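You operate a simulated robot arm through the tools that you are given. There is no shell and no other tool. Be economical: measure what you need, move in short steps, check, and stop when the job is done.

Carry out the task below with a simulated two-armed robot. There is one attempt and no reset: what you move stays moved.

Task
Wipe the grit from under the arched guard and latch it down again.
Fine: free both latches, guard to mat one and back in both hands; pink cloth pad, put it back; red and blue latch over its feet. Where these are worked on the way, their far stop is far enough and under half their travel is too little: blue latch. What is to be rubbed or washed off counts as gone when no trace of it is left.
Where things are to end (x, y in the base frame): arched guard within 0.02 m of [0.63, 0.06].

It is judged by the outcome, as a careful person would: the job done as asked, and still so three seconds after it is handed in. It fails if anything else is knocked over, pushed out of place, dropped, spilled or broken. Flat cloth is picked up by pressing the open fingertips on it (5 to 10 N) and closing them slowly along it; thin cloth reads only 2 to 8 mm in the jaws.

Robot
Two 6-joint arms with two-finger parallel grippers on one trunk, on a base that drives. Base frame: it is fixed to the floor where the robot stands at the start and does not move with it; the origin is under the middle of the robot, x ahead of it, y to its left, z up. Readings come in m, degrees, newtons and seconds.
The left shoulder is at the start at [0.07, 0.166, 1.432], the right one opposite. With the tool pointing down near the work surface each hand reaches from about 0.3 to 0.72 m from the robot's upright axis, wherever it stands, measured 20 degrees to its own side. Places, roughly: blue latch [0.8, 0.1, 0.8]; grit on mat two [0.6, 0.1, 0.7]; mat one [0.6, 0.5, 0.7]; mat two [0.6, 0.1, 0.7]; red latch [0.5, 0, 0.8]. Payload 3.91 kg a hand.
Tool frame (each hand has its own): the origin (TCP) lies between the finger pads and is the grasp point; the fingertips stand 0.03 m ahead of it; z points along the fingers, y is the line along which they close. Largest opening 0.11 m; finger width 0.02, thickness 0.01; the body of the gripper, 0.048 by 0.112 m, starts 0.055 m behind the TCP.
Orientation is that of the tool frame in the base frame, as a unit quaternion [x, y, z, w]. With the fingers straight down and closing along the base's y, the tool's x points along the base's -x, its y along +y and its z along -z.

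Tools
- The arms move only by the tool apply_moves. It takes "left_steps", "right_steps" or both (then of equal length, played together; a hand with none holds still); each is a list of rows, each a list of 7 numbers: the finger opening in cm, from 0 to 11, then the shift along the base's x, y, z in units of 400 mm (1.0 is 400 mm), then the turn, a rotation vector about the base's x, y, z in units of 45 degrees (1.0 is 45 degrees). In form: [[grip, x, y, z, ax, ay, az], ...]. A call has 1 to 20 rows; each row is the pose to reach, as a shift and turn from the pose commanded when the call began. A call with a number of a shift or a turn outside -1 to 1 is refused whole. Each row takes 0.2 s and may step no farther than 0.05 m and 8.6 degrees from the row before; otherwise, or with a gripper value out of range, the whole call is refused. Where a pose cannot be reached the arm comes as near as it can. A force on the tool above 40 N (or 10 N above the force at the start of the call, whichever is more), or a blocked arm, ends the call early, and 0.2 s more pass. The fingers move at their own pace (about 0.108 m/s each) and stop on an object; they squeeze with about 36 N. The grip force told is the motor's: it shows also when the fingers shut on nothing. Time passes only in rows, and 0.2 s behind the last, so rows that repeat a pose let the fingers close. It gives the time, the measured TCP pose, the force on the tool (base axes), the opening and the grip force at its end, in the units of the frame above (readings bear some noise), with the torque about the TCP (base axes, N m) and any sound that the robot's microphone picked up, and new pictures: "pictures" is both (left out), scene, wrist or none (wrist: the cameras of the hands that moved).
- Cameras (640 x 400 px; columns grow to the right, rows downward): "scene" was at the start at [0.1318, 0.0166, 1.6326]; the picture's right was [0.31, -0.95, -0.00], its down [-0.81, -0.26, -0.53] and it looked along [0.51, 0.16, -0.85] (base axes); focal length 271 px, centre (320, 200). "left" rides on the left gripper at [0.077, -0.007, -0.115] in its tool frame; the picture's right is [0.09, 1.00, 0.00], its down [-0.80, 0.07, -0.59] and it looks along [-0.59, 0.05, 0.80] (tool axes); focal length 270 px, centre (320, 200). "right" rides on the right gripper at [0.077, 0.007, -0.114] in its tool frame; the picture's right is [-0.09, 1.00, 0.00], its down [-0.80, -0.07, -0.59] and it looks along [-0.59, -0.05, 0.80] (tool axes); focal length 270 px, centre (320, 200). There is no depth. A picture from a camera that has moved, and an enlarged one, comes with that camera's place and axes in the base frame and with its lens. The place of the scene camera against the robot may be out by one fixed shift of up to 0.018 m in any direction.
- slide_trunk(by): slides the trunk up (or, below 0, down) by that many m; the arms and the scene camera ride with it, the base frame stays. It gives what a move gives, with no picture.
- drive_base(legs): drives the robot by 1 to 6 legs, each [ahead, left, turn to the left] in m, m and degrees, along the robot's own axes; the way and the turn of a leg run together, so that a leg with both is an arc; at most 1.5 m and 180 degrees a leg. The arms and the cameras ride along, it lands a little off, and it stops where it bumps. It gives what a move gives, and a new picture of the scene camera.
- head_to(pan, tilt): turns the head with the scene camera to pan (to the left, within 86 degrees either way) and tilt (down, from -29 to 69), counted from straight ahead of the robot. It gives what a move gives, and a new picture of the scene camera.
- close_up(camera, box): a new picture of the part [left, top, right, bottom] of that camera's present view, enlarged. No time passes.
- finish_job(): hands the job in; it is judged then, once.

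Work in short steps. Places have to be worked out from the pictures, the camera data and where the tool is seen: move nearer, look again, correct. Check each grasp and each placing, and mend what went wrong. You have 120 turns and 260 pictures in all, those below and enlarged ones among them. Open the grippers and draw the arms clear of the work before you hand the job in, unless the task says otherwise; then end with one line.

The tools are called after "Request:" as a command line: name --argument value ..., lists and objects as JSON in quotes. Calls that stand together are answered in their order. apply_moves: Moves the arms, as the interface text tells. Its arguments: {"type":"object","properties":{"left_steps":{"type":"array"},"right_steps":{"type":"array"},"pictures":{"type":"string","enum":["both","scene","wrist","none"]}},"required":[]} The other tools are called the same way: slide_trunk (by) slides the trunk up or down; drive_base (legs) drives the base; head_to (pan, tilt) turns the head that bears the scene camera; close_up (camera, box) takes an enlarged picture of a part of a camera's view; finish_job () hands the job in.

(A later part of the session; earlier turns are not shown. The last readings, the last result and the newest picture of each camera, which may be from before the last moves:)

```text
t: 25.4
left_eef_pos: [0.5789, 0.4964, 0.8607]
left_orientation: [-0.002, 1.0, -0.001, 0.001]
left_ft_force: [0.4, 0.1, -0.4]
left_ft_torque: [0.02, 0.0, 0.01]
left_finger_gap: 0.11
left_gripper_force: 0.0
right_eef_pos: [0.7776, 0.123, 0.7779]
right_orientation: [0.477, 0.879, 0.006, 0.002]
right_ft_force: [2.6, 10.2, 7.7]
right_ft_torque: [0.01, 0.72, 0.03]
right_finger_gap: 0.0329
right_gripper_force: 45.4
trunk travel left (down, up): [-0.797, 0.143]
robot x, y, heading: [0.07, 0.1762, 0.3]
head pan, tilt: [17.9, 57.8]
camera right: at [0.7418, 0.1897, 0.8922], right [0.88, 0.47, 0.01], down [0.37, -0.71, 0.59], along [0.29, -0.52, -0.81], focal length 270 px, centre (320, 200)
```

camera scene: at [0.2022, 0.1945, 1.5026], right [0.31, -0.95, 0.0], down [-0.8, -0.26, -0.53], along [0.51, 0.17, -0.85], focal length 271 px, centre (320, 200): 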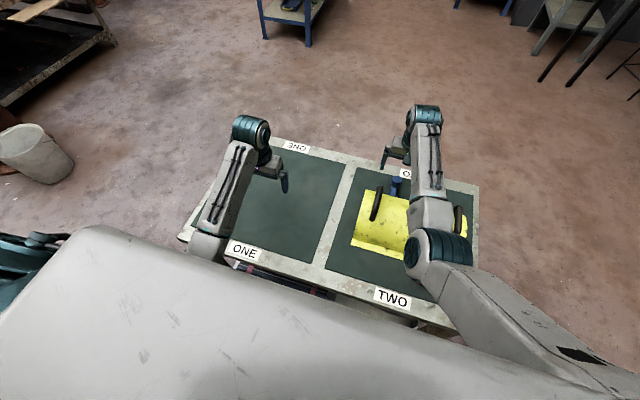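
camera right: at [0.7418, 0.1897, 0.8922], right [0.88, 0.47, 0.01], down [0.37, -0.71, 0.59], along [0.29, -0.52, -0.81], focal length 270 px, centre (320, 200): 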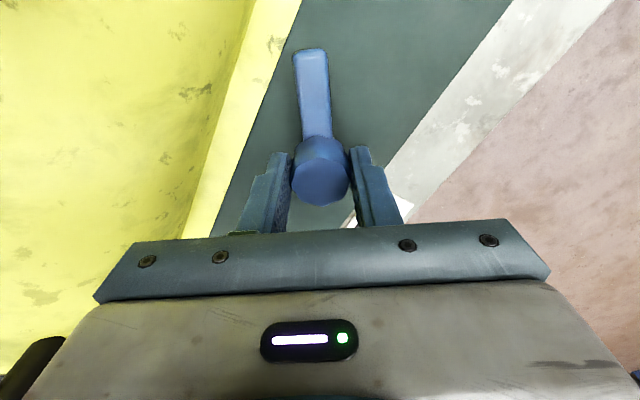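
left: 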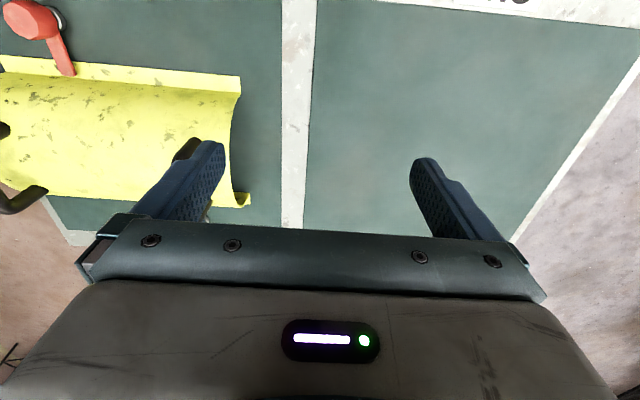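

57° and clear of the foot; I continue toward the far stop.

Request:
apply_moves --right_steps '[[1, 0, 0, 0, 0, 0, -0.18], [1, 0, 0, 0, 0, 0, -0.36], [1, 0, 0, 0, 0, 0, -0.54], [1, 0, 0, 0, 0, 0, -0.72], [1, 0, 0, 0, 0, 0, -0.9]]' --pictures "wrist"

```text
t: 26.6
left_eef_pos: [0.5807, 0.4956, 0.8613]
left_orientation: [-0.002, 1.0, -0.001, 0.0]
left_ft_force: [0.3, 0.2, -0.4]
left_ft_torque: [0.01, 0.01, 0.02]
left_finger_gap: 0.11
left_gripper_force: 0.0
right_eef_pos: [0.7795, 0.1218, 0.7778]
right_orientation: [0.751, 0.66, 0.006, 0.006]
right_ft_force: [16.5, 11.2, 15.2]
right_ft_torque: [-0.04, 0.86, 0.79]
right_finger_gap: 0.0336
right_gripper_force: 44.8
trunk travel left (down, up): [-0.797, 0.143]
robot x, y, heading: [0.0669, 0.1771, 0.0]
head pan, tilt: [17.9, 57.8]
camera right: at [0.7956, 0.1973, 0.8919], right [0.98, -0.22, 0.02], down [-0.18, -0.78, 0.59], along [-0.12, -0.58, -0.81], focal length 270 px, centre (320, 200)
```

right: 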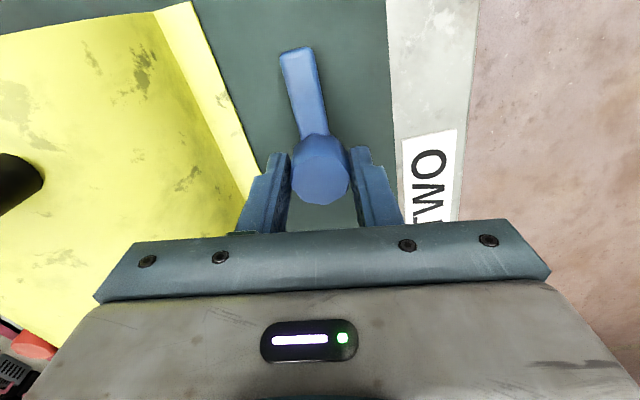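

Blue is at its far stop (torque 0.8, tongue parallel to the foot). I open, lift off and untwist.

Request:
apply_moves --right_steps '[[4, 0, 0, 0, 0, 0, 0], [8, 0, 0, 0, 0, 0, 0], [11, 0, 0, 0, 0, 0, 0], [11, 0, 0, 0.1, 0, 0, 0], [11, 0, 0, 0.2, 0, 0, 0.15], [11, 0, 0, 0.3, 0, 0, 0.3], [11, 0, 0, 0.4, 0, 0, 0.45], [11, 0, 0, 0.5, 0, 0, 0.62], [11, -0.02, -0.02, 0.53, 0, 0, 0.8], [11, -0.05, -0.05, 0.53, 0, 0, 0.98]]'

```text
t: 28.8
left_eef_pos: [0.5804, 0.4938, 0.8629]
left_orientation: [-0.002, 1.0, 0.0, 0.0]
left_ft_force: [-0.4, 0.3, -0.6]
left_ft_torque: [-0.02, -0.02, 0.0]
left_finger_gap: 0.1099
left_gripper_force: 0.0
right_eef_pos: [0.7628, 0.1012, 0.9858]
right_orientation: [0.447, 0.895, 0.007, 0.003]
right_ft_force: [-0.8, -0.1, 0.4]
right_ft_torque: [0.02, -0.01, 0.01]
right_finger_gap: 0.1099
right_gripper_force: 0.0
right hand out of reach, approached as far as the arm can: row 10
trunk travel left (down, up): [-0.797, 0.143]
robot x, y, heading: [0.0708, 0.1771, 0.1]
head pan, tilt: [17.9, 57.8]
camera scene: at [0.2016, 0.1938, 1.5027], right [0.31, -0.95, 0.0], down [-0.8, -0.26, -0.53], along [0.51, 0.17, -0.85], focal length 271 px, centre (320, 200)
camera right: at [0.7209, 0.1651, 1.1002], right [0.85, 0.53, 0.01], down [0.42, -0.69, 0.59], along [0.32, -0.5, -0.81], focal length 270 px, centre (320, 200)
```

scene: 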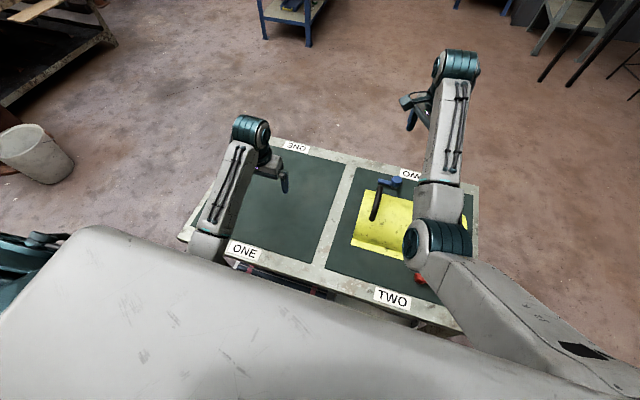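
right: 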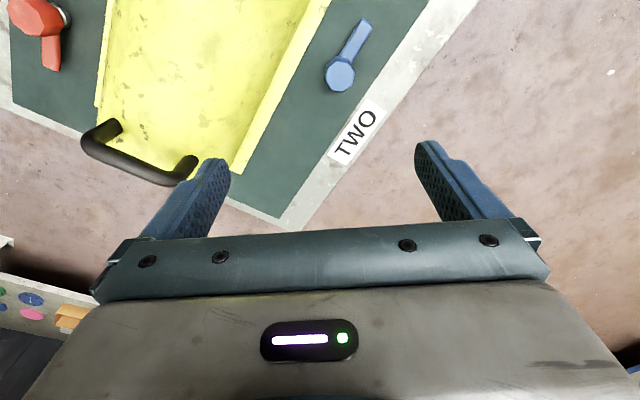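

Both latches are free. I untwist the hand further, raise the trunk back and drive right 0.12 m to centre the robot on the guard.

Request:
apply_moves --right_steps '[[11, -0.04, -0.06, 0, 0, 0, 0.18], [11, -0.08, -0.12, 0, 0, 0, 0.36], [11, -0.1, -0.16, 0, 0, 0, 0.54], [11, -0.1, -0.2, 0, 0, 0, 0.72], [11, -0.1, -0.2, 0, 0, 0, 0.9], [11, -0.1, -0.2, 0, 0, 0, 1.0]]' --pictures "none"

Request:
slide_trunk --by 0.13

Request:
drive_base --legs '[[0, -0.122, 0]]'

Request:
apply_moves --right_steps '[[11, 0, 0, 0, 0, 0, 0], [11, 0, 0, -0.05, 0, 0, 0.18]]' --left_steps '[[11, 0, 0, 0, 0, 0, 0], [11, 0.05, 0, 0, 0, 0, 0]]'

```text
t: 30.2
left_eef_pos: [0.5806, 0.4951, 0.8611]
left_orientation: [-0.001, 1.0, -0.001, -0.001]
left_ft_force: [0.4, -0.1, 0.8]
left_ft_torque: [0.01, 0.0, -0.02]
left_finger_gap: 0.1099
left_gripper_force: 0.1
right_eef_pos: [0.7519, 0.0306, 0.954]
right_orientation: [0.071, 0.997, 0.005, 0.001]
right_ft_force: [-0.1, 0.5, -0.8]
right_ft_torque: [-0.01, -0.03, 0.0]
right_finger_gap: 0.1097
right_gripper_force: 0.0
right hand out of reach, approached as far as the arm can: row 1, 2, 3, 4, 5, 6
trunk travel left (down, up): [-0.797, 0.143]
robot x, y, heading: [0.0737, 0.179, 0.4]
head pan, tilt: [17.9, 57.8]
```

```text
t: 31.8
left_eef_pos: [0.5803, 0.495, 0.9912]
left_orientation: [-0.002, 1.0, 0.0, -0.001]
left_ft_force: [0.1, 0.3, 0.9]
left_ft_torque: [0.0, -0.04, -0.02]
left_finger_gap: 0.11
left_gripper_force: 0.0
right_eef_pos: [0.7524, 0.031, 1.0827]
right_orientation: [0.071, 0.997, 0.006, 0.0]
right_ft_force: [0.1, 0.0, -1.0]
right_ft_torque: [-0.03, 0.02, -0.05]
right_finger_gap: 0.11
right_gripper_force: 0.0
trunk travel left (down, up): [-0.927, 0.013]
robot x, y, heading: [0.0699, 0.1779, 0.4]
head pan, tilt: [17.9, 57.8]
```

```text
t: 33.0
left_eef_pos: [0.5811, 0.3766, 0.9929]
left_orientation: [-0.003, 1.0, -0.002, -0.001]
left_ft_force: [-0.3, 0.7, -0.4]
left_ft_torque: [-0.02, -0.02, 0.0]
left_finger_gap: 0.11
left_gripper_force: 0.0
right_eef_pos: [0.7536, -0.0874, 1.083]
right_orientation: [0.071, 0.997, 0.004, 0.001]
right_ft_force: [0.8, 1.4, 0.3]
right_ft_torque: [-0.05, 0.0, 0.03]
right_finger_gap: 0.1102
right_gripper_force: 0.0
trunk travel left (down, up): [-0.927, 0.013]
robot x, y, heading: [0.0712, 0.0571, 0.1]
head pan, tilt: [17.9, 57.8]
camera scene: at [0.2025, 0.0766, 1.6325], right [0.31, -0.95, 0.0], down [-0.8, -0.27, -0.53], along [0.51, 0.16, -0.85], focal length 271 px, centre (320, 200)
```

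scene: 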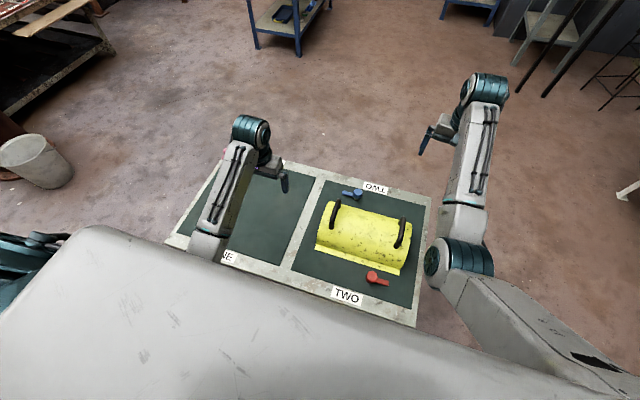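

```text
t: 33.6
left_eef_pos: [0.6016, 0.3758, 0.9902]
left_orientation: [-0.003, 1.0, 0.0, -0.001]
left_ft_force: [-0.4, -0.3, -0.3]
left_ft_torque: [0.04, 0.0, 0.03]
left_finger_gap: 0.11
left_gripper_force: 0.2
right_eef_pos: [0.7546, -0.0879, 1.0634]
right_orientation: [-0.001, 1.0, 0.007, 0.0]
right_ft_force: [0.2, 0.0, 0.3]
right_ft_torque: [0.06, 0.04, -0.01]
right_finger_gap: 0.1101
right_gripper_force: 0.1
trunk travel left (down, up): [-0.927, 0.013]
robot x, y, heading: [0.0668, 0.0552, 0.2]
head pan, tilt: [17.9, 57.8]
camera scene: at [0.2044, 0.0747, 1.6324], right [0.31, -0.95, 0.0], down [-0.81, -0.26, -0.53], along [0.5, 0.17, -0.85], focal length 271 px, centre (320, 200)
camera right: at [0.6788, -0.0828, 1.1772], right [0.09, 1.0, 0.01], down [0.8, -0.08, 0.59], along [0.59, -0.04, -0.8], focal length 270 px, centre (320, 200)
camera left: at [0.5239, 0.3691, 1.1047], right [-0.09, 1.0, 0.0], down [0.8, 0.08, 0.59], along [0.59, 0.05, -0.8], focal length 270 px, centre (320, 200)
```

scene: 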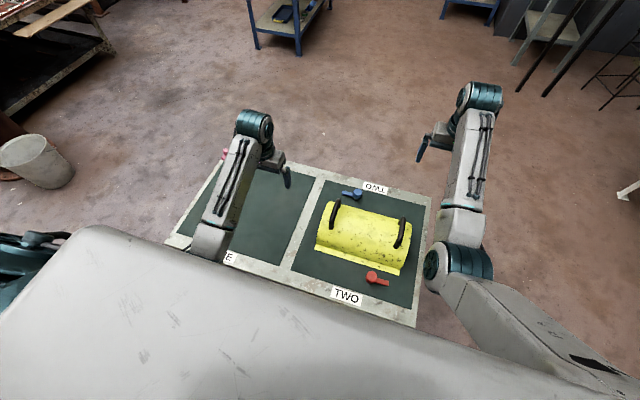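
right: 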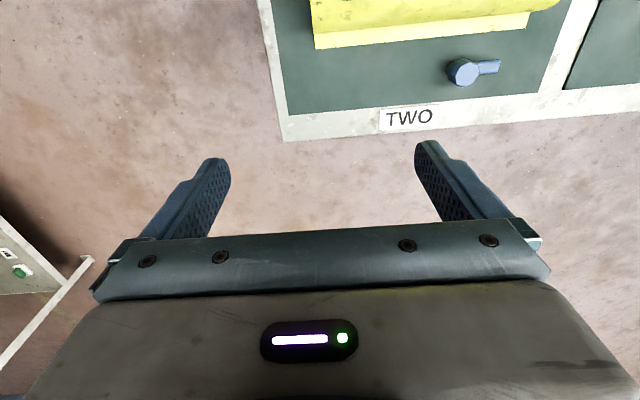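
left: 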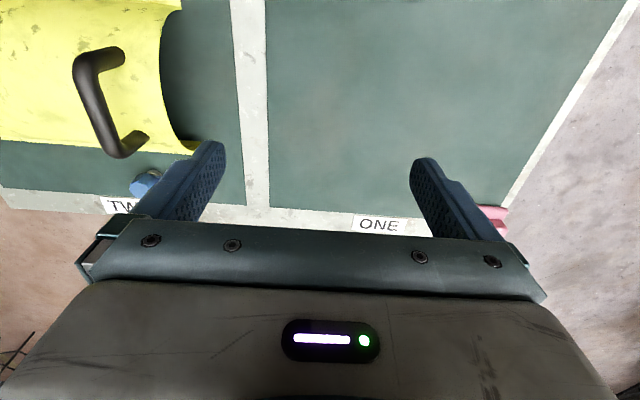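

Good view. I enlarge the handles in the scene and left views to triangulate them.

Request:
close_up --camera "scene" --box '[290, 180, 430, 300]'

Request:
close_up --camera "left" --box '[0, 20, 240, 170]'

```text
3.33 times, centred on (360, 240) of scene
camera zoom: at [0.2044, 0.0747, 1.6324], right [0.31, -0.95, 0.0], down [-0.81, -0.26, -0.53], along [0.5, 0.17, -0.85], focal length 902 px, centre (187, 67)
```

zoom: 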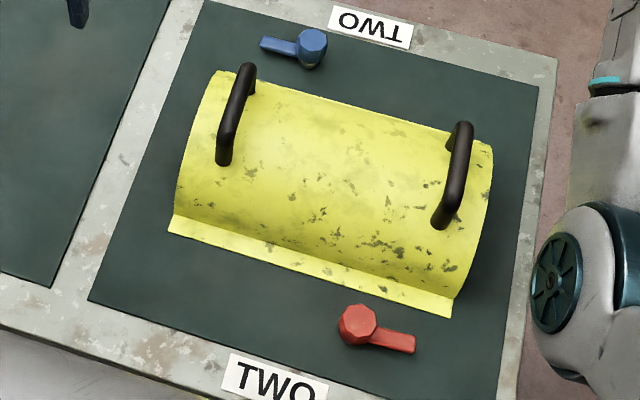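

```text
2.67 times, centred on (120, 95) of left
camera zoom: at [0.5239, 0.3691, 1.1047], right [-0.09, 1.0, 0.0], down [0.8, 0.08, 0.59], along [0.59, 0.05, -0.8], focal length 721 px, centre (853, 480)
```

zoom: 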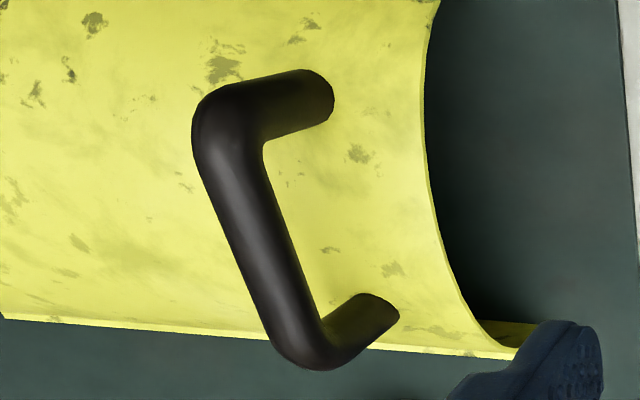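

Left handle bar is at about x 0.585–0.66, y 0.173, z 0.857; the right one near y −0.043. I bring both hands above them.

Request:
apply_moves --right_steps '[[7, -0.06, 0.02, -0.04, 0, 0, 0], [7, -0.13, 0.04, -0.08, 0, 0, 0], [7, -0.2, 0.06, -0.13, 0, 0, 0], [7, -0.27, 0.09, -0.18, 0, 0, 0], [7, -0.336, 0.112, -0.23, 0, 0, 0], [7, -0.336, 0.112, -0.28, 0, 0, 0]]' --left_steps '[[7, 0.01, -0.09, 0, 0, 0, 0], [7, 0.02, -0.18, 0, 0, 0, 0], [7, 0.03, -0.27, -0.02, 0, 0, 0], [7, 0.04, -0.36, -0.05, 0, 0, 0], [7, 0.05, -0.44, -0.08, 0, 0, 0], [7, 0.051, -0.507, -0.1, 0, 0, 0]]'

```text
t: 35.2
left_eef_pos: [0.6243, 0.2085, 0.9468]
left_orientation: [-0.012, 0.999, 0.029, 0.002]
left_ft_force: [0.3, 0.3, 0.7]
left_ft_torque: [0.0, -0.02, 0.03]
left_finger_gap: 0.0698
left_gripper_force: 0.1
right_eef_pos: [0.626, -0.0901, 0.947]
right_orientation: [0.012, 0.999, -0.032, 0.007]
right_ft_force: [0.3, 0.3, -0.3]
right_ft_torque: [0.0, 0.0, 0.0]
right_finger_gap: 0.0698
right_gripper_force: 0.1
trunk travel left (down, up): [-0.927, 0.013]
robot x, y, heading: [0.0709, 0.0586, 0.4]
head pan, tilt: [17.9, 57.8]
stopped in row 6 (left hand): the arm was blocked; the commanded pose is now the measured one
camera scene: at [0.2034, 0.0742, 1.6325], right [0.31, -0.95, 0.0], down [-0.8, -0.26, -0.53], along [0.51, 0.17, -0.85], focal length 271 px, centre (320, 200)
camera right: at [0.5508, -0.0751, 1.06], right [0.11, 0.99, -0.06], down [0.79, -0.05, 0.61], along [0.6, -0.12, -0.79], focal length 270 px, centre (320, 200)
camera left: at [0.5473, 0.1941, 1.0599], right [-0.11, 0.99, 0.06], down [0.8, 0.05, 0.6], along [0.59, 0.11, -0.8], focal length 270 px, centre (320, 200)
```

scene: 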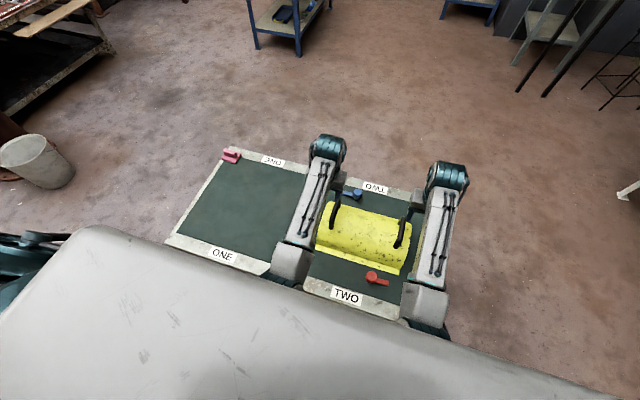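
right: 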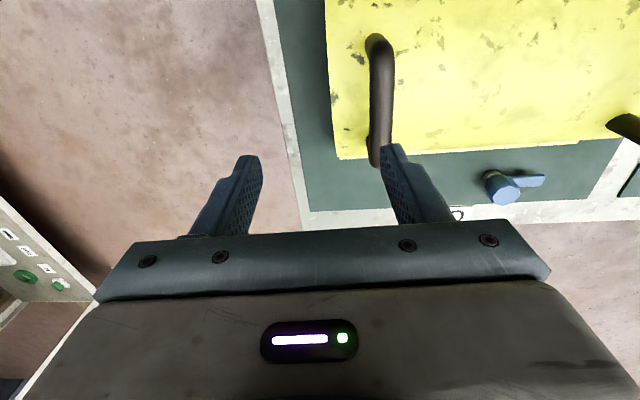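
left: 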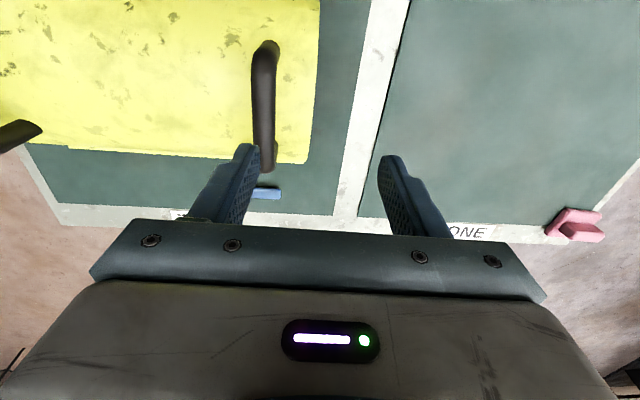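

Both hands were blocked going inward because the arms are too folded. Driving back 0.08 m will straighten them; the fingertips are above the handles, so that's clear.

Request:
apply_moves --right_steps '[[7, 0, -0.03, 0.05, 0, 0, 0]]' --left_steps '[[7, 0, 0.03, 0.05, 0, 0, 0]]' --pictures "none"

Request:
drive_base --legs '[[-0.085, 0, 0]]'

```text
t: 35.6
left_eef_pos: [0.6238, 0.2193, 0.967]
left_orientation: [-0.011, 1.0, 0.028, 0.003]
left_ft_force: [-0.7, -0.3, -0.1]
left_ft_torque: [-0.04, -0.01, -0.01]
left_finger_gap: 0.0702
left_gripper_force: 0.1
right_eef_pos: [0.6264, -0.0996, 0.9664]
right_orientation: [0.01, 0.999, -0.031, 0.007]
right_ft_force: [-0.1, -0.1, 0.3]
right_ft_torque: [-0.03, 0.01, 0.01]
right_finger_gap: 0.0702
right_gripper_force: 0.0
trunk travel left (down, up): [-0.927, 0.013]
robot x, y, heading: [0.0692, 0.0568, 0.6]
head pan, tilt: [17.9, 57.8]
```

```text
t: 36.7
left_eef_pos: [0.5458, 0.2198, 0.9636]
left_orientation: [-0.01, 1.0, 0.029, 0.0]
left_ft_force: [-0.5, 0.5, -0.2]
left_ft_torque: [-0.01, 0.06, 0.01]
left_finger_gap: 0.0698
left_gripper_force: 0.1
right_eef_pos: [0.5497, -0.1005, 0.9644]
right_orientation: [0.01, 0.999, -0.03, 0.006]
right_ft_force: [-0.1, -0.1, -0.1]
right_ft_torque: [0.05, 0.02, 0.01]
right_finger_gap: 0.0698
right_gripper_force: 0.0
trunk travel left (down, up): [-0.927, 0.013]
robot x, y, heading: [-0.0118, 0.0582, 0.3]
head pan, tilt: [17.9, 57.8]
camera scene: at [0.1268, 0.0727, 1.6319], right [0.31, -0.95, 0.0], down [-0.81, -0.26, -0.53], along [0.5, 0.17, -0.85], focal length 271 px, centre (320, 200)
```

scene: 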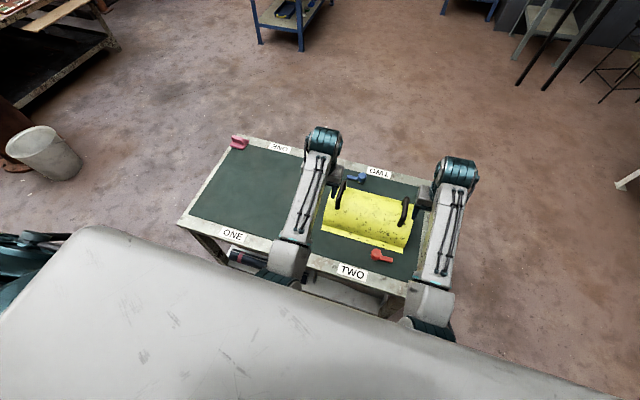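

Now I straighten both hands and bring them ahead, then inward above the handles.

Request:
apply_moves --right_steps '[[7, 0.09, 0.0, 0, 0.04, 0.008, 0.012], [7, 0.18, 0.0, 0, 0.076, 0.015, 0.025], [7, 0.18, 0.07, -0.02, 0.076, 0.015, 0.025], [7, 0.18, 0.143, -0.035, 0.076, 0.015, 0.025]]' --left_steps '[[7, 0.095, 0, 0, -0.037, 0, -0.012], [7, 0.19, 0, 0, -0.074, 0, -0.025], [7, 0.19, -0.06, -0.02, -0.074, 0, -0.025], [7, 0.19, -0.118, -0.034, -0.074, 0, -0.025]]'

```text
t: 37.7
left_eef_pos: [0.6161, 0.1712, 0.9547]
left_orientation: [-0.001, 1.0, -0.002, 0.003]
left_ft_force: [-0.1, 0.5, 0.5]
left_ft_torque: [0.04, -0.01, -0.01]
left_finger_gap: 0.0699
left_gripper_force: 0.1
right_eef_pos: [0.6165, -0.0423, 0.9541]
right_orientation: [0.001, 1.0, 0.0, 0.002]
right_ft_force: [-0.9, 0.7, -0.6]
right_ft_torque: [0.03, 0.01, 0.01]
right_finger_gap: 0.0698
right_gripper_force: 0.0
trunk travel left (down, up): [-0.927, 0.013]
robot x, y, heading: [-0.0127, 0.0564, 0.2]
head pan, tilt: [17.9, 57.8]
camera scene: at [0.1185, 0.0733, 1.6327], right [0.31, -0.95, 0.0], down [-0.8, -0.26, -0.53], along [0.51, 0.17, -0.85], focal length 271 px, centre (320, 200)
camera right: at [0.5404, -0.0355, 1.068], right [0.09, 1.0, 0.0], down [0.8, -0.07, 0.6], along [0.6, -0.05, -0.8], focal length 270 px, centre (320, 200)
camera left: at [0.538, 0.1651, 1.0675], right [-0.09, 1.0, 0.0], down [0.8, 0.07, 0.6], along [0.6, 0.05, -0.8], focal length 270 px, centre (320, 200)
```

scene: 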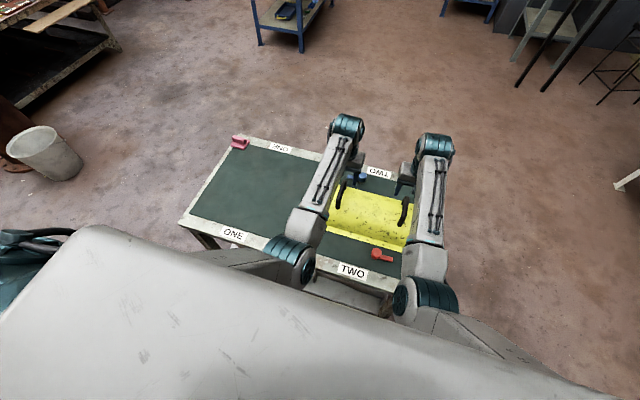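
right: 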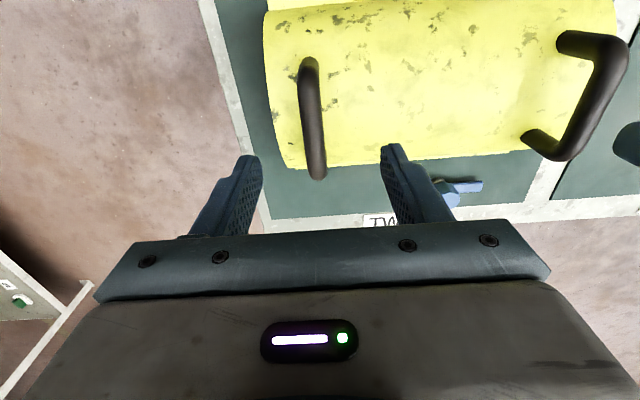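
left: 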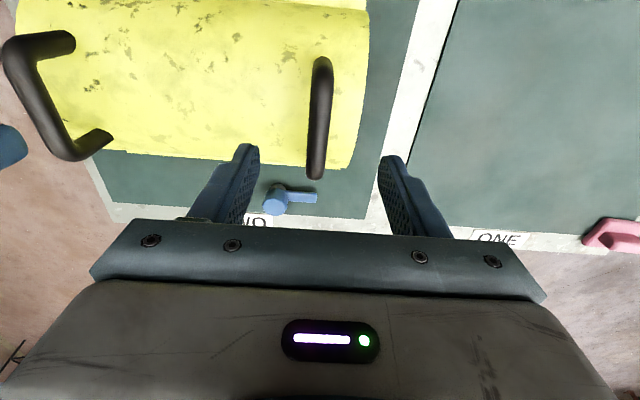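

Handles: right centre (0.624, −0.047), left (0.622, 0.171), bars at z≈0.857. I lower both hands astride them.

Request:
apply_moves --right_steps '[[7, 0.018, -0.013, -0.08, 0, 0, 0], [7, 0.018, -0.013, -0.16, 0, 0, 0], [7, 0.018, -0.013, -0.24, 0, 0, 0]]' --left_steps '[[7, 0.018, 0, -0.08, 0, 0, 0], [7, 0.018, 0, -0.16, 0, 0, 0], [7, 0.018, 0, -0.24, 0, 0, 0]]' --pictures "wrist"

```text
t: 38.5
left_eef_pos: [0.626, 0.1689, 0.8564]
left_orientation: [-0.001, 1.0, -0.001, 0.001]
left_ft_force: [0.1, 1.2, -0.2]
left_ft_torque: [-0.01, 0.02, -0.02]
left_finger_gap: 0.07
left_gripper_force: 0.0
right_eef_pos: [0.6247, -0.0466, 0.8566]
right_orientation: [0.001, 1.0, -0.001, 0.001]
right_ft_force: [-0.1, -0.2, -0.5]
right_ft_torque: [-0.01, -0.03, 0.01]
right_finger_gap: 0.07
right_gripper_force: 0.1
trunk travel left (down, up): [-0.927, 0.013]
robot x, y, heading: [-0.0115, 0.0569, 0.0]
head pan, tilt: [17.9, 57.8]
camera right: at [0.549, -0.0407, 0.9703], right [0.09, 1.0, 0.0], down [0.8, -0.07, 0.6], along [0.59, -0.05, -0.8], focal length 270 px, centre (320, 200)
camera left: at [0.5484, 0.1625, 0.9701], right [-0.09, 1.0, 0.0], down [0.8, 0.07, 0.6], along [0.6, 0.05, -0.8], focal length 270 px, centre (320, 200)
```

right: 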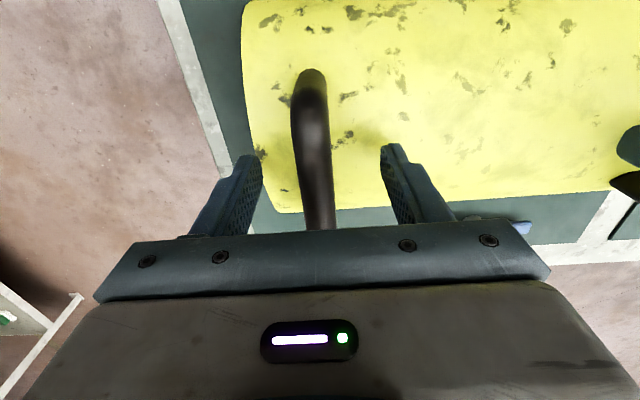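
left: 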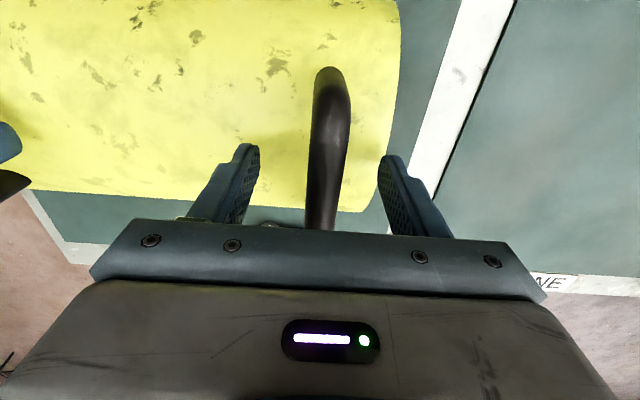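

Both bars sit between the fingers. I close both grippers and lift a centimetre or two.

Request:
apply_moves --right_steps '[[4, 0, 0, 0, 0, 0, 0], [2, 0, 0, 0, 0, 0, 0], [0.5, 0, 0, 0, 0, 0, 0], [0.5, 0, 0, 0, 0, 0, 0], [0.5, 0, 0, 0.02, 0, 0, 0], [0.5, 0, 0, 0.05, 0, 0, 0]]' --left_steps '[[4, 0, 0, 0, 0, 0, 0], [2, 0, 0, 0, 0, 0, 0], [0.5, 0, 0, 0, 0, 0, 0], [0.5, 0, 0, 0, 0, 0, 0], [0.5, 0, 0, 0.02, 0, 0, 0], [0.5, 0, 0, 0.05, 0, 0, 0]]'

```text
t: 39.9
left_eef_pos: [0.6248, 0.1704, 0.8756]
left_orientation: [-0.001, 1.0, -0.002, 0.002]
left_ft_force: [1.4, 16.7, -4.3]
left_ft_torque: [-0.14, 0.48, 0.1]
left_finger_gap: 0.0175
left_gripper_force: 35.8
right_eef_pos: [0.6227, -0.0505, 0.8769]
right_orientation: [0.001, 1.0, -0.002, 0.001]
right_ft_force: [-1.8, -16.1, -5.3]
right_ft_torque: [-0.18, -0.44, 0.29]
right_finger_gap: 0.0177
right_gripper_force: 37.0
trunk travel left (down, up): [-0.927, 0.013]
robot x, y, heading: [-0.0085, 0.0574, 0.3]
head pan, tilt: [17.9, 57.8]
camera scene: at [0.12, 0.0728, 1.6325], right [0.31, -0.95, 0.0], down [-0.8, -0.26, -0.53], along [0.51, 0.17, -0.85], focal length 271 px, centre (320, 200)
camera right: at [0.5474, -0.0427, 0.9903], right [0.09, 1.0, 0.0], down [0.8, -0.07, 0.6], along [0.59, -0.06, -0.8], focal length 270 px, centre (320, 200)
camera left: at [0.5464, 0.1638, 0.99], right [-0.09, 1.0, 0.0], down [0.8, 0.07, 0.6], along [0.6, 0.05, -0.8], focal length 270 px, centre (320, 200)
```

scene: 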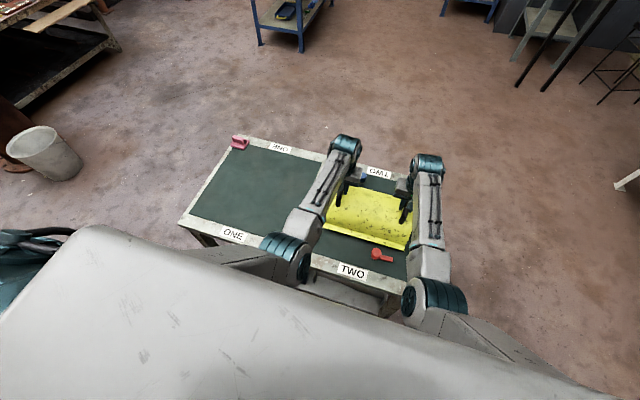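
right: 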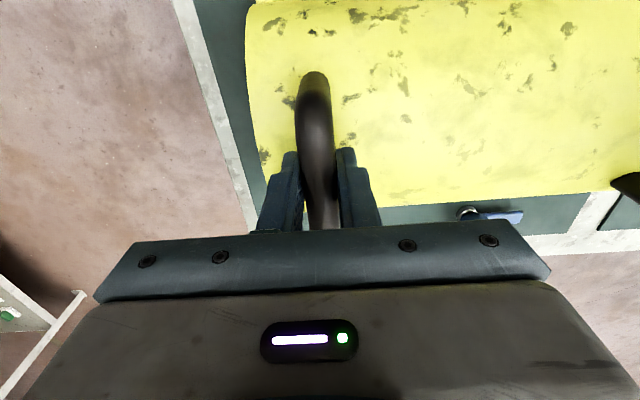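
left: 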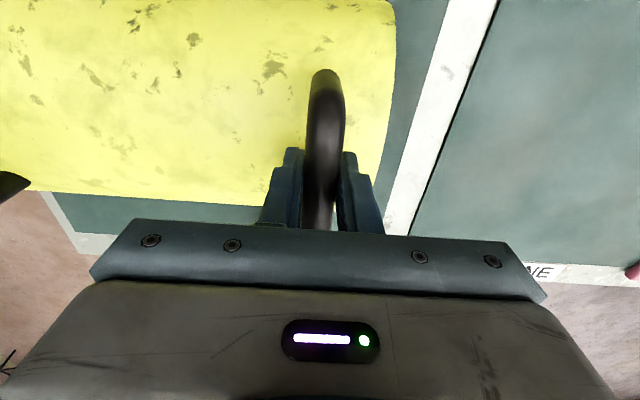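

Both hold (gap 17.6 mm). I ease the hands apart 2 mm each to relieve the side load and lift about 10 cm.

Request:
apply_moves --right_steps '[[0.5, 0, -0.004, 0.06, 0, 0, 0], [0.5, 0, -0.005, 0.12, 0, 0, 0], [0.5, 0, -0.005, 0.18, 0, 0, 0], [0.5, 0, -0.005, 0.24, 0, 0, 0], [0.5, 0, -0.005, 0.24, 0, 0, 0]]' --left_steps '[[0.5, 0, 0.004, 0.06, 0, 0, 0], [0.5, 0, 0.005, 0.12, 0, 0, 0], [0.5, 0, 0.005, 0.18, 0, 0, 0], [0.5, 0, 0.005, 0.24, 0, 0, 0], [0.5, 0, 0.005, 0.24, 0, 0, 0]]'

```text
t: 41.1
left_eef_pos: [0.6244, 0.1706, 0.9716]
left_orientation: [0.0, 1.0, -0.004, 0.0]
left_ft_force: [0.0, -24.9, -4.6]
left_ft_torque: [-0.13, 0.52, -0.03]
left_finger_gap: 0.0178
left_gripper_force: 35.8
right_eef_pos: [0.6231, -0.0495, 0.975]
right_orientation: [0.0, 1.0, 0.001, 0.0]
right_ft_force: [-0.1, 26.0, -5.5]
right_ft_torque: [0.07, -0.53, -0.02]
right_finger_gap: 0.0177
right_gripper_force: 36.1
trunk travel left (down, up): [-0.927, 0.013]
robot x, y, heading: [-0.0174, 0.0543, 0.3]
head pan, tilt: [17.9, 57.8]
camera scene: at [0.1215, 0.0728, 1.6324], right [0.31, -0.95, 0.0], down [-0.81, -0.26, -0.53], along [0.5, 0.17, -0.85], focal length 271 px, centre (320, 200)
camera right: at [0.5483, -0.044, 1.088], right [0.09, 1.0, 0.0], down [0.8, -0.07, 0.6], along [0.59, -0.05, -0.8], focal length 270 px, centre (320, 200)
camera left: at [0.5483, 0.1644, 1.0862], right [-0.09, 1.0, -0.01], down [0.8, 0.08, 0.6], along [0.59, 0.05, -0.8], focal length 270 px, centre (320, 200)
```

scene: 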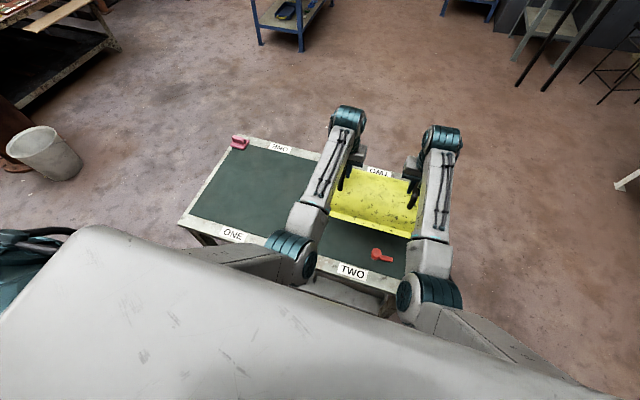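
right: 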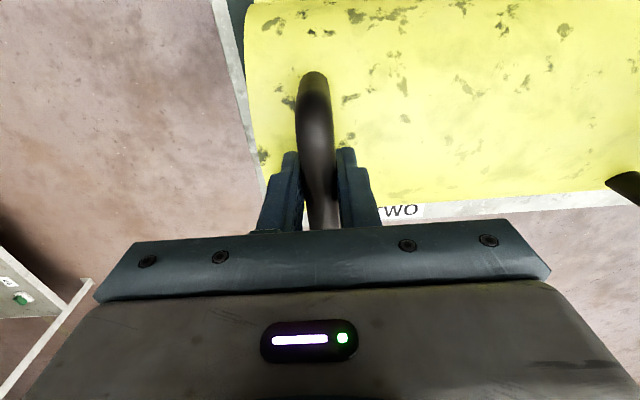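
left: 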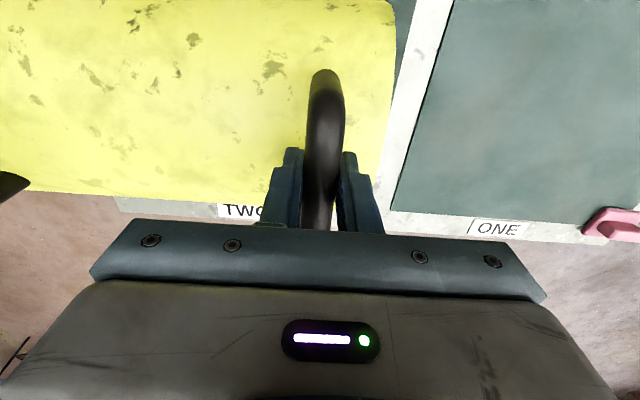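

The guard is up, about 1 kg; I relax the sideways stretch by 1.2 mm per hand, then drive left 0.45 m.

Request:
apply_moves --right_steps '[[0.5, 0, 0.003, 0, 0, 0, 0], [0.5, 0, 0.003, 0.01, 0, 0, 0]]' --left_steps '[[0.5, 0, -0.003, 0, 0, 0, 0], [0.5, 0, -0.003, 0.01, 0, 0, 0]]' --pictures "none"

Request:
drive_base --legs '[[0, 0.45, 0]]'

```text
t: 41.7
left_eef_pos: [0.6244, 0.1702, 0.9755]
left_orientation: [-0.001, 1.0, -0.002, 0.001]
left_ft_force: [-1.4, -31.3, -5.2]
left_ft_torque: [0.01, -0.09, -0.19]
left_finger_gap: 0.0176
left_gripper_force: 35.9
right_eef_pos: [0.623, -0.0503, 0.9775]
right_orientation: [0.001, 1.0, 0.001, 0.001]
right_ft_force: [2.0, 31.4, -4.8]
right_ft_torque: [0.21, 0.11, -0.08]
right_finger_gap: 0.0177
right_gripper_force: 35.3
trunk travel left (down, up): [-0.927, 0.013]
robot x, y, heading: [-0.014, 0.0574, 0.1]
head pan, tilt: [17.9, 57.8]
```

```text
t: 44.4
left_eef_pos: [0.6225, 0.6111, 0.9748]
left_orientation: [0.0, 1.0, -0.001, 0.002]
left_ft_force: [-0.4, -32.4, -5.1]
left_ft_torque: [-0.02, 0.01, -0.09]
left_finger_gap: 0.0174
left_gripper_force: 36.0
right_eef_pos: [0.621, 0.3916, 0.9752]
right_orientation: [0.001, 1.0, 0.002, 0.001]
right_ft_force: [0.7, 30.4, -5.3]
right_ft_torque: [0.11, 0.06, 0.03]
right_finger_gap: 0.0176
right_gripper_force: 36.0
trunk travel left (down, up): [-0.927, 0.013]
robot x, y, heading: [-0.0151, 0.4974, 0.3]
head pan, tilt: [17.9, 57.8]
camera scene: at [0.1196, 0.5144, 1.6325], right [0.31, -0.95, 0.0], down [-0.81, -0.26, -0.53], along [0.5, 0.17, -0.85], focal length 271 px, centre (320, 200)
```

scene: 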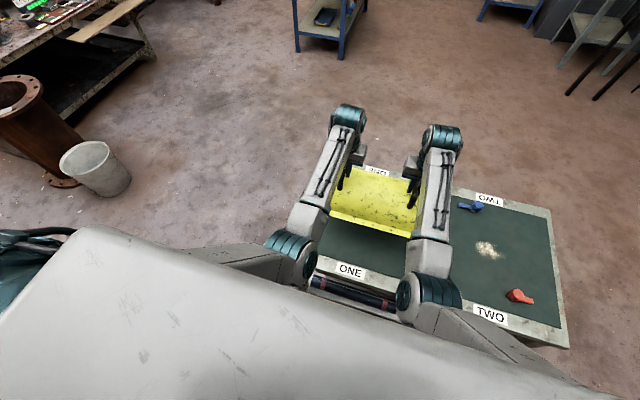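

The guard hangs over mat one (centre y≈0.50). Grit is visible on mat two. I lower the guard to the mat.

Request:
apply_moves --right_steps '[[0.5, 0, 0, -0.06, 0, 0, 0], [0.5, 0, 0, -0.12, 0, 0, 0], [0.5, 0, 0, -0.18, 0, 0, 0], [0.5, 0, 0, -0.23, 0, 0, 0], [0.5, 0, 0, -0.265, 0, 0, 0], [0.5, 0, 0, -0.285, 0, 0, 0]]' --left_steps '[[0.5, 0, 0, -0.06, 0, 0, 0], [0.5, 0, 0, -0.12, 0, 0, 0], [0.5, 0, 0, -0.18, 0, 0, 0], [0.5, 0, 0, -0.23, 0, 0, 0], [0.5, 0, 0, -0.265, 0, 0, 0], [0.5, 0, 0, -0.285, 0, 0, 0]]'

```text
t: 45.8
left_eef_pos: [0.6243, 0.6139, 0.8613]
left_orientation: [0.001, 1.0, -0.003, 0.002]
left_ft_force: [-2.4, -2.1, -2.9]
left_ft_torque: [-0.08, -0.2, -0.28]
left_finger_gap: 0.0176
left_gripper_force: 36.1
right_eef_pos: [0.6222, 0.392, 0.8617]
right_orientation: [0.001, 1.0, 0.0, 0.001]
right_ft_force: [2.1, 1.8, -5.2]
right_ft_torque: [-0.15, 0.27, -0.11]
right_finger_gap: 0.0178
right_gripper_force: 35.7
trunk travel left (down, up): [-0.927, 0.013]
robot x, y, heading: [-0.0147, 0.4995, 0.4]
head pan, tilt: [17.9, 57.8]
camera scene: at [0.1198, 0.5167, 1.6324], right [0.31, -0.95, 0.0], down [-0.81, -0.26, -0.53], along [0.5, 0.17, -0.85], focal length 271 px, centre (320, 200)
camera right: at [0.5464, 0.3995, 0.9767], right [0.09, 1.0, 0.0], down [0.8, -0.07, 0.6], along [0.59, -0.05, -0.8], focal length 270 px, centre (320, 200)
camera left: at [0.5468, 0.6072, 0.9755], right [-0.09, 1.0, -0.01], down [0.8, 0.07, 0.6], along [0.59, 0.05, -0.8], focal length 270 px, centre (320, 200)
```

scene: 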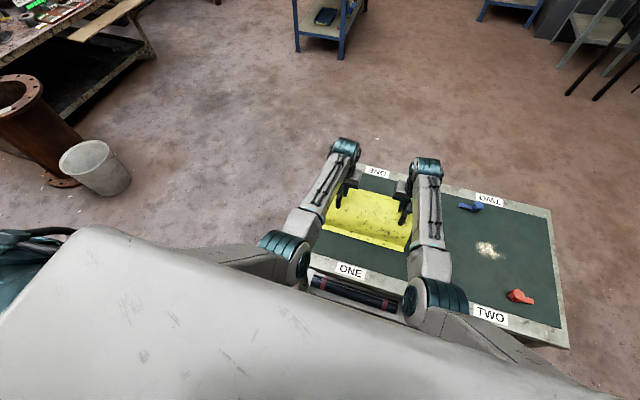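
right: 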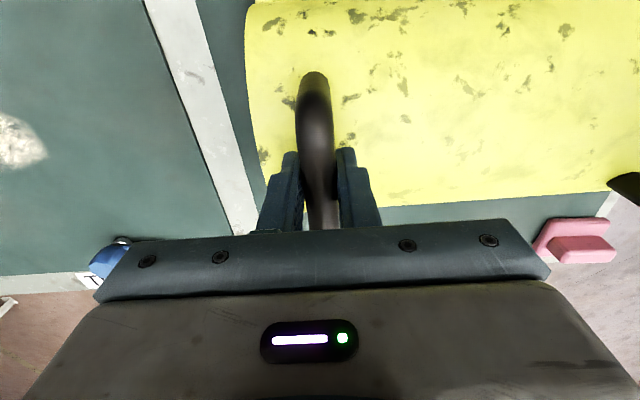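
left: 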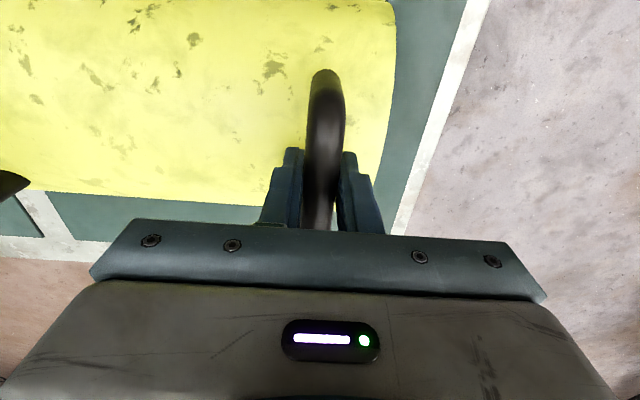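

Slightly above the mat still; I lower a few millimetres more, gently.

Request:
apply_moves --right_steps '[[0.5, 0, 0, -0.01, 0, 0, 0], [0.5, 0, 0, -0.018, 0, 0, 0]]' --left_steps '[[0.5, 0, 0, -0.01, 0, 0, 0], [0.5, 0, 0, -0.018, 0, 0, 0]]' --pictures "none"

```text
t: 46.4
left_eef_pos: [0.6226, 0.6127, 0.8568]
left_orientation: [0.001, 1.0, -0.004, 0.004]
left_ft_force: [-3.7, -1.6, 10.6]
left_ft_torque: [0.05, 0.3, -0.24]
left_finger_gap: 0.0178
left_gripper_force: 35.7
right_eef_pos: [0.6222, 0.392, 0.8581]
right_orientation: [0.001, 1.0, 0.001, 0.001]
right_ft_force: [0.5, 0.6, -5.1]
right_ft_torque: [0.07, -0.05, -0.18]
right_finger_gap: 0.0176
right_gripper_force: 36.3
trunk travel left (down, up): [-0.927, 0.013]
robot x, y, heading: [-0.0127, 0.5, 0.1]
head pan, tilt: [17.9, 57.8]
```

Left end is down; right needs ~2 mm more. Then I open both and rise.

Request:
apply_moves --right_steps '[[0.5, 0, 0, -0.006, 0, 0, 0], [2.5, 0, 0, -0.008, 0, 0, 0], [4, 0, 0, -0.008, 0, 0, 0], [7, 0, 0, -0.008, 0, 0, 0], [7, 0, 0, 0.04, 0, 0, 0], [7, 0, 0, 0.14, 0, 0, 0], [7, 0, 0, 0.24, 0, 0, 0]]' --left_steps '[[0.5, 0, 0, 0.002, 0, 0, 0], [2.5, 0, 0, 0.002, 0, 0, 0], [4, 0, 0, 0.002, 0, 0, 0], [7, 0, 0, 0.002, 0, 0, 0], [7, 0, 0, 0.04, 0, 0, 0], [7, 0, 0, 0.14, 0, 0, 0], [7, 0, 0, 0.24, 0, 0, 0]]'

```text
t: 48.0
left_eef_pos: [0.6214, 0.6119, 0.9525]
left_orientation: [-0.001, 1.0, -0.002, 0.003]
left_ft_force: [-0.1, -1.1, -0.1]
left_ft_torque: [0.01, 0.01, -0.01]
left_finger_gap: 0.0701
left_gripper_force: 0.0
right_eef_pos: [0.6215, 0.392, 0.9527]
right_orientation: [0.001, 1.0, 0.0, 0.002]
right_ft_force: [-0.7, -0.1, 0.2]
right_ft_torque: [0.02, -0.03, -0.01]
right_finger_gap: 0.07
right_gripper_force: 0.1
trunk travel left (down, up): [-0.927, 0.013]
robot x, y, heading: [-0.0116, 0.4971, 0.1]
head pan, tilt: [17.9, 57.8]
camera scene: at [0.1167, 0.5166, 1.6326], right [0.31, -0.95, 0.0], down [-0.8, -0.26, -0.53], along [0.51, 0.17, -0.85], focal length 271 px, centre (320, 200)
camera right: at [0.5454, 0.3991, 1.0667], right [0.09, 1.0, 0.0], down [0.8, -0.07, 0.6], along [0.59, -0.05, -0.8], focal length 270 px, centre (320, 200)
camera left: at [0.5441, 0.6067, 1.066], right [-0.09, 1.0, -0.01], down [0.8, 0.07, 0.6], along [0.6, 0.05, -0.8], focal length 270 px, centre (320, 200)
```

scene: 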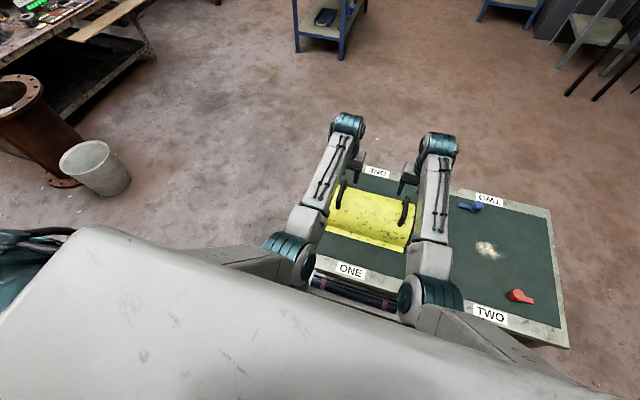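
right: 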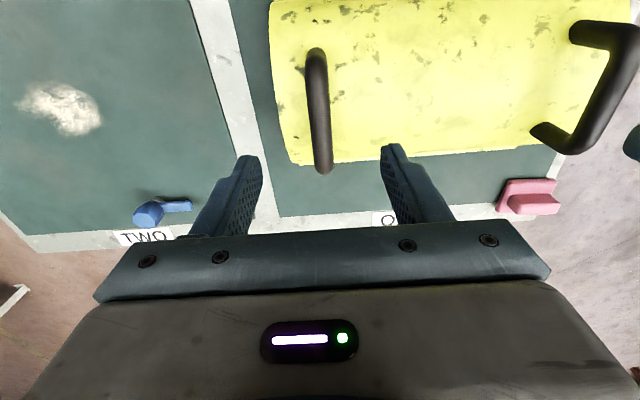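
left: 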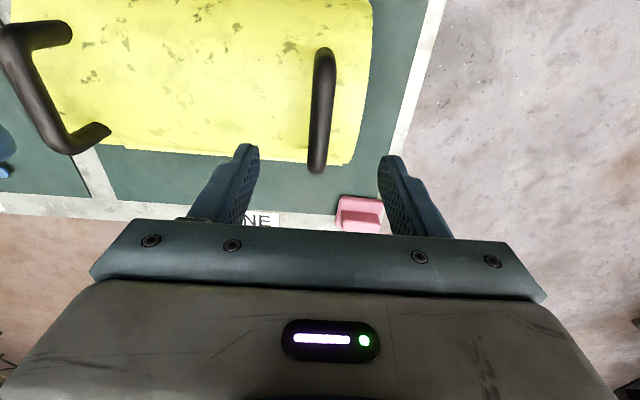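

Guard sits on mat one. Pink pad at about (0.81, 0.69). I enlarge it.

Request:
close_up --camera "right" --box '[470, 150, 600, 230]'

Request:
close_up --camera "left" --box '[310, 170, 410, 240]'

Request:
close_up --camera "right" --box '[0, 60, 200, 190]'

```text
4.92 times, centred on (535, 190) of right
camera zoom: at [0.5454, 0.3991, 1.0667], right [0.09, 1.0, 0.0], down [0.8, -0.07, 0.6], along [0.59, -0.05, -0.8], focal length 1331 px, centre (-738, 249)
```

zoom: 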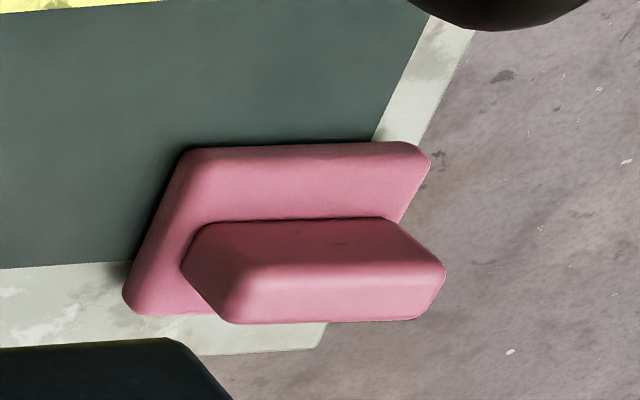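

```text
5.71 times, centred on (360, 205) of left
camera zoom: at [0.5441, 0.6067, 1.066], right [-0.09, 1.0, -0.01], down [0.8, 0.07, 0.6], along [0.6, 0.05, -0.8], focal length 1544 px, centre (91, 171)
```

zoom: 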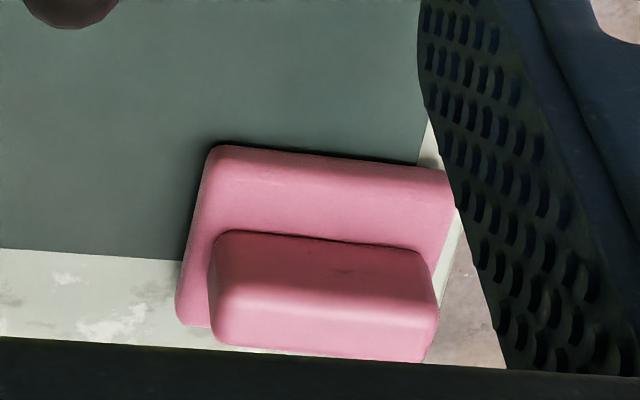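

```text
3.08 times, centred on (100, 125) of right
camera zoom: at [0.5454, 0.3991, 1.0667], right [0.09, 1.0, 0.0], down [0.8, -0.07, 0.6], along [0.59, -0.05, -0.8], focal length 832 px, centre (997, 431)
```

zoom: 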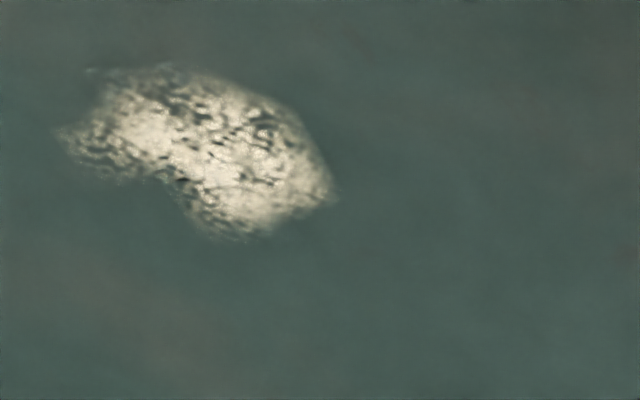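

The pad has a ridge grip along y, centred about (0.813, 0.692). Grit patch is about 11×7 cm around (0.627, 0.063). I first lift both hands high, turning the left one, then drive ahead.

Request:
apply_moves --left_steps '[[9, 0.05, 0.02, 0.05, 0, 0, 0.18], [9, 0.1, 0.04, 0.1, 0, 0, 0.36], [9, 0.15, 0.08, 0.15, 0, 0, 0.54], [9, 0.2, 0.12, 0.2, 0, 0, 0.72], [9, 0.24, 0.16, 0.25, 0, 0, 0.9], [9, 0.27, 0.2, 0.27, 0, 0, 1.0]]' --right_steps '[[7, 0, -0.05, 0.05, 0, 0, 0], [7, 0.03, -0.1, 0.1, 0, 0, 0], [7, 0.06, -0.15, 0.16, 0, 0, 0], [7, 0.09, -0.2, 0.22, 0, 0, 0], [7, 0.12, -0.24, 0.28, 0, 0, 0], [7, 0.14, -0.26, 0.34, 0, 0, 0]]' --pictures "none"

Request:
drive_base --legs '[[0.09, 0, 0]]'

```text
t: 49.4
left_eef_pos: [0.7306, 0.6937, 1.0604]
left_orientation: [-0.384, 0.923, -0.002, 0.002]
left_ft_force: [0.1, 0.3, -0.5]
left_ft_torque: [0.01, -0.02, 0.03]
left_finger_gap: 0.0901
left_gripper_force: 0.0
right_eef_pos: [0.6803, 0.2899, 1.0859]
right_orientation: [0.001, 1.0, 0.0, 0.001]
right_ft_force: [-0.4, 1.1, 0.4]
right_ft_torque: [0.02, -0.01, 0.01]
right_finger_gap: 0.0698
right_gripper_force: 0.0
trunk travel left (down, up): [-0.927, 0.013]
robot x, y, heading: [-0.0102, 0.5018, 0.3]
head pan, tilt: [17.9, 57.8]
```

```text
t: 50.5
left_eef_pos: [0.8139, 0.6932, 1.0639]
left_orientation: [-0.383, 0.924, -0.002, 0.006]
left_ft_force: [-0.4, 0.6, -0.5]
left_ft_torque: [-0.01, -0.07, 0.0]
left_finger_gap: 0.0899
left_gripper_force: 0.1
right_eef_pos: [0.7636, 0.2883, 1.0905]
right_orientation: [0.001, 1.0, 0.001, 0.006]
right_ft_force: [-0.9, 0.0, -0.1]
right_ft_torque: [0.03, -0.06, -0.04]
right_finger_gap: 0.07
right_gripper_force: 0.1
trunk travel left (down, up): [-0.927, 0.013]
robot x, y, heading: [0.0741, 0.5006, 0.1]
head pan, tilt: [17.9, 57.8]
camera scene: at [0.199, 0.5166, 1.6334], right [0.31, -0.95, 0.0], down [-0.8, -0.26, -0.54], along [0.51, 0.17, -0.84], focal length 271 px, centre (320, 200)
```

scene: 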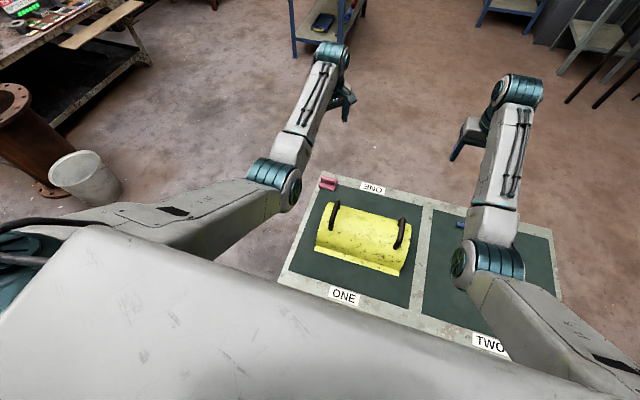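

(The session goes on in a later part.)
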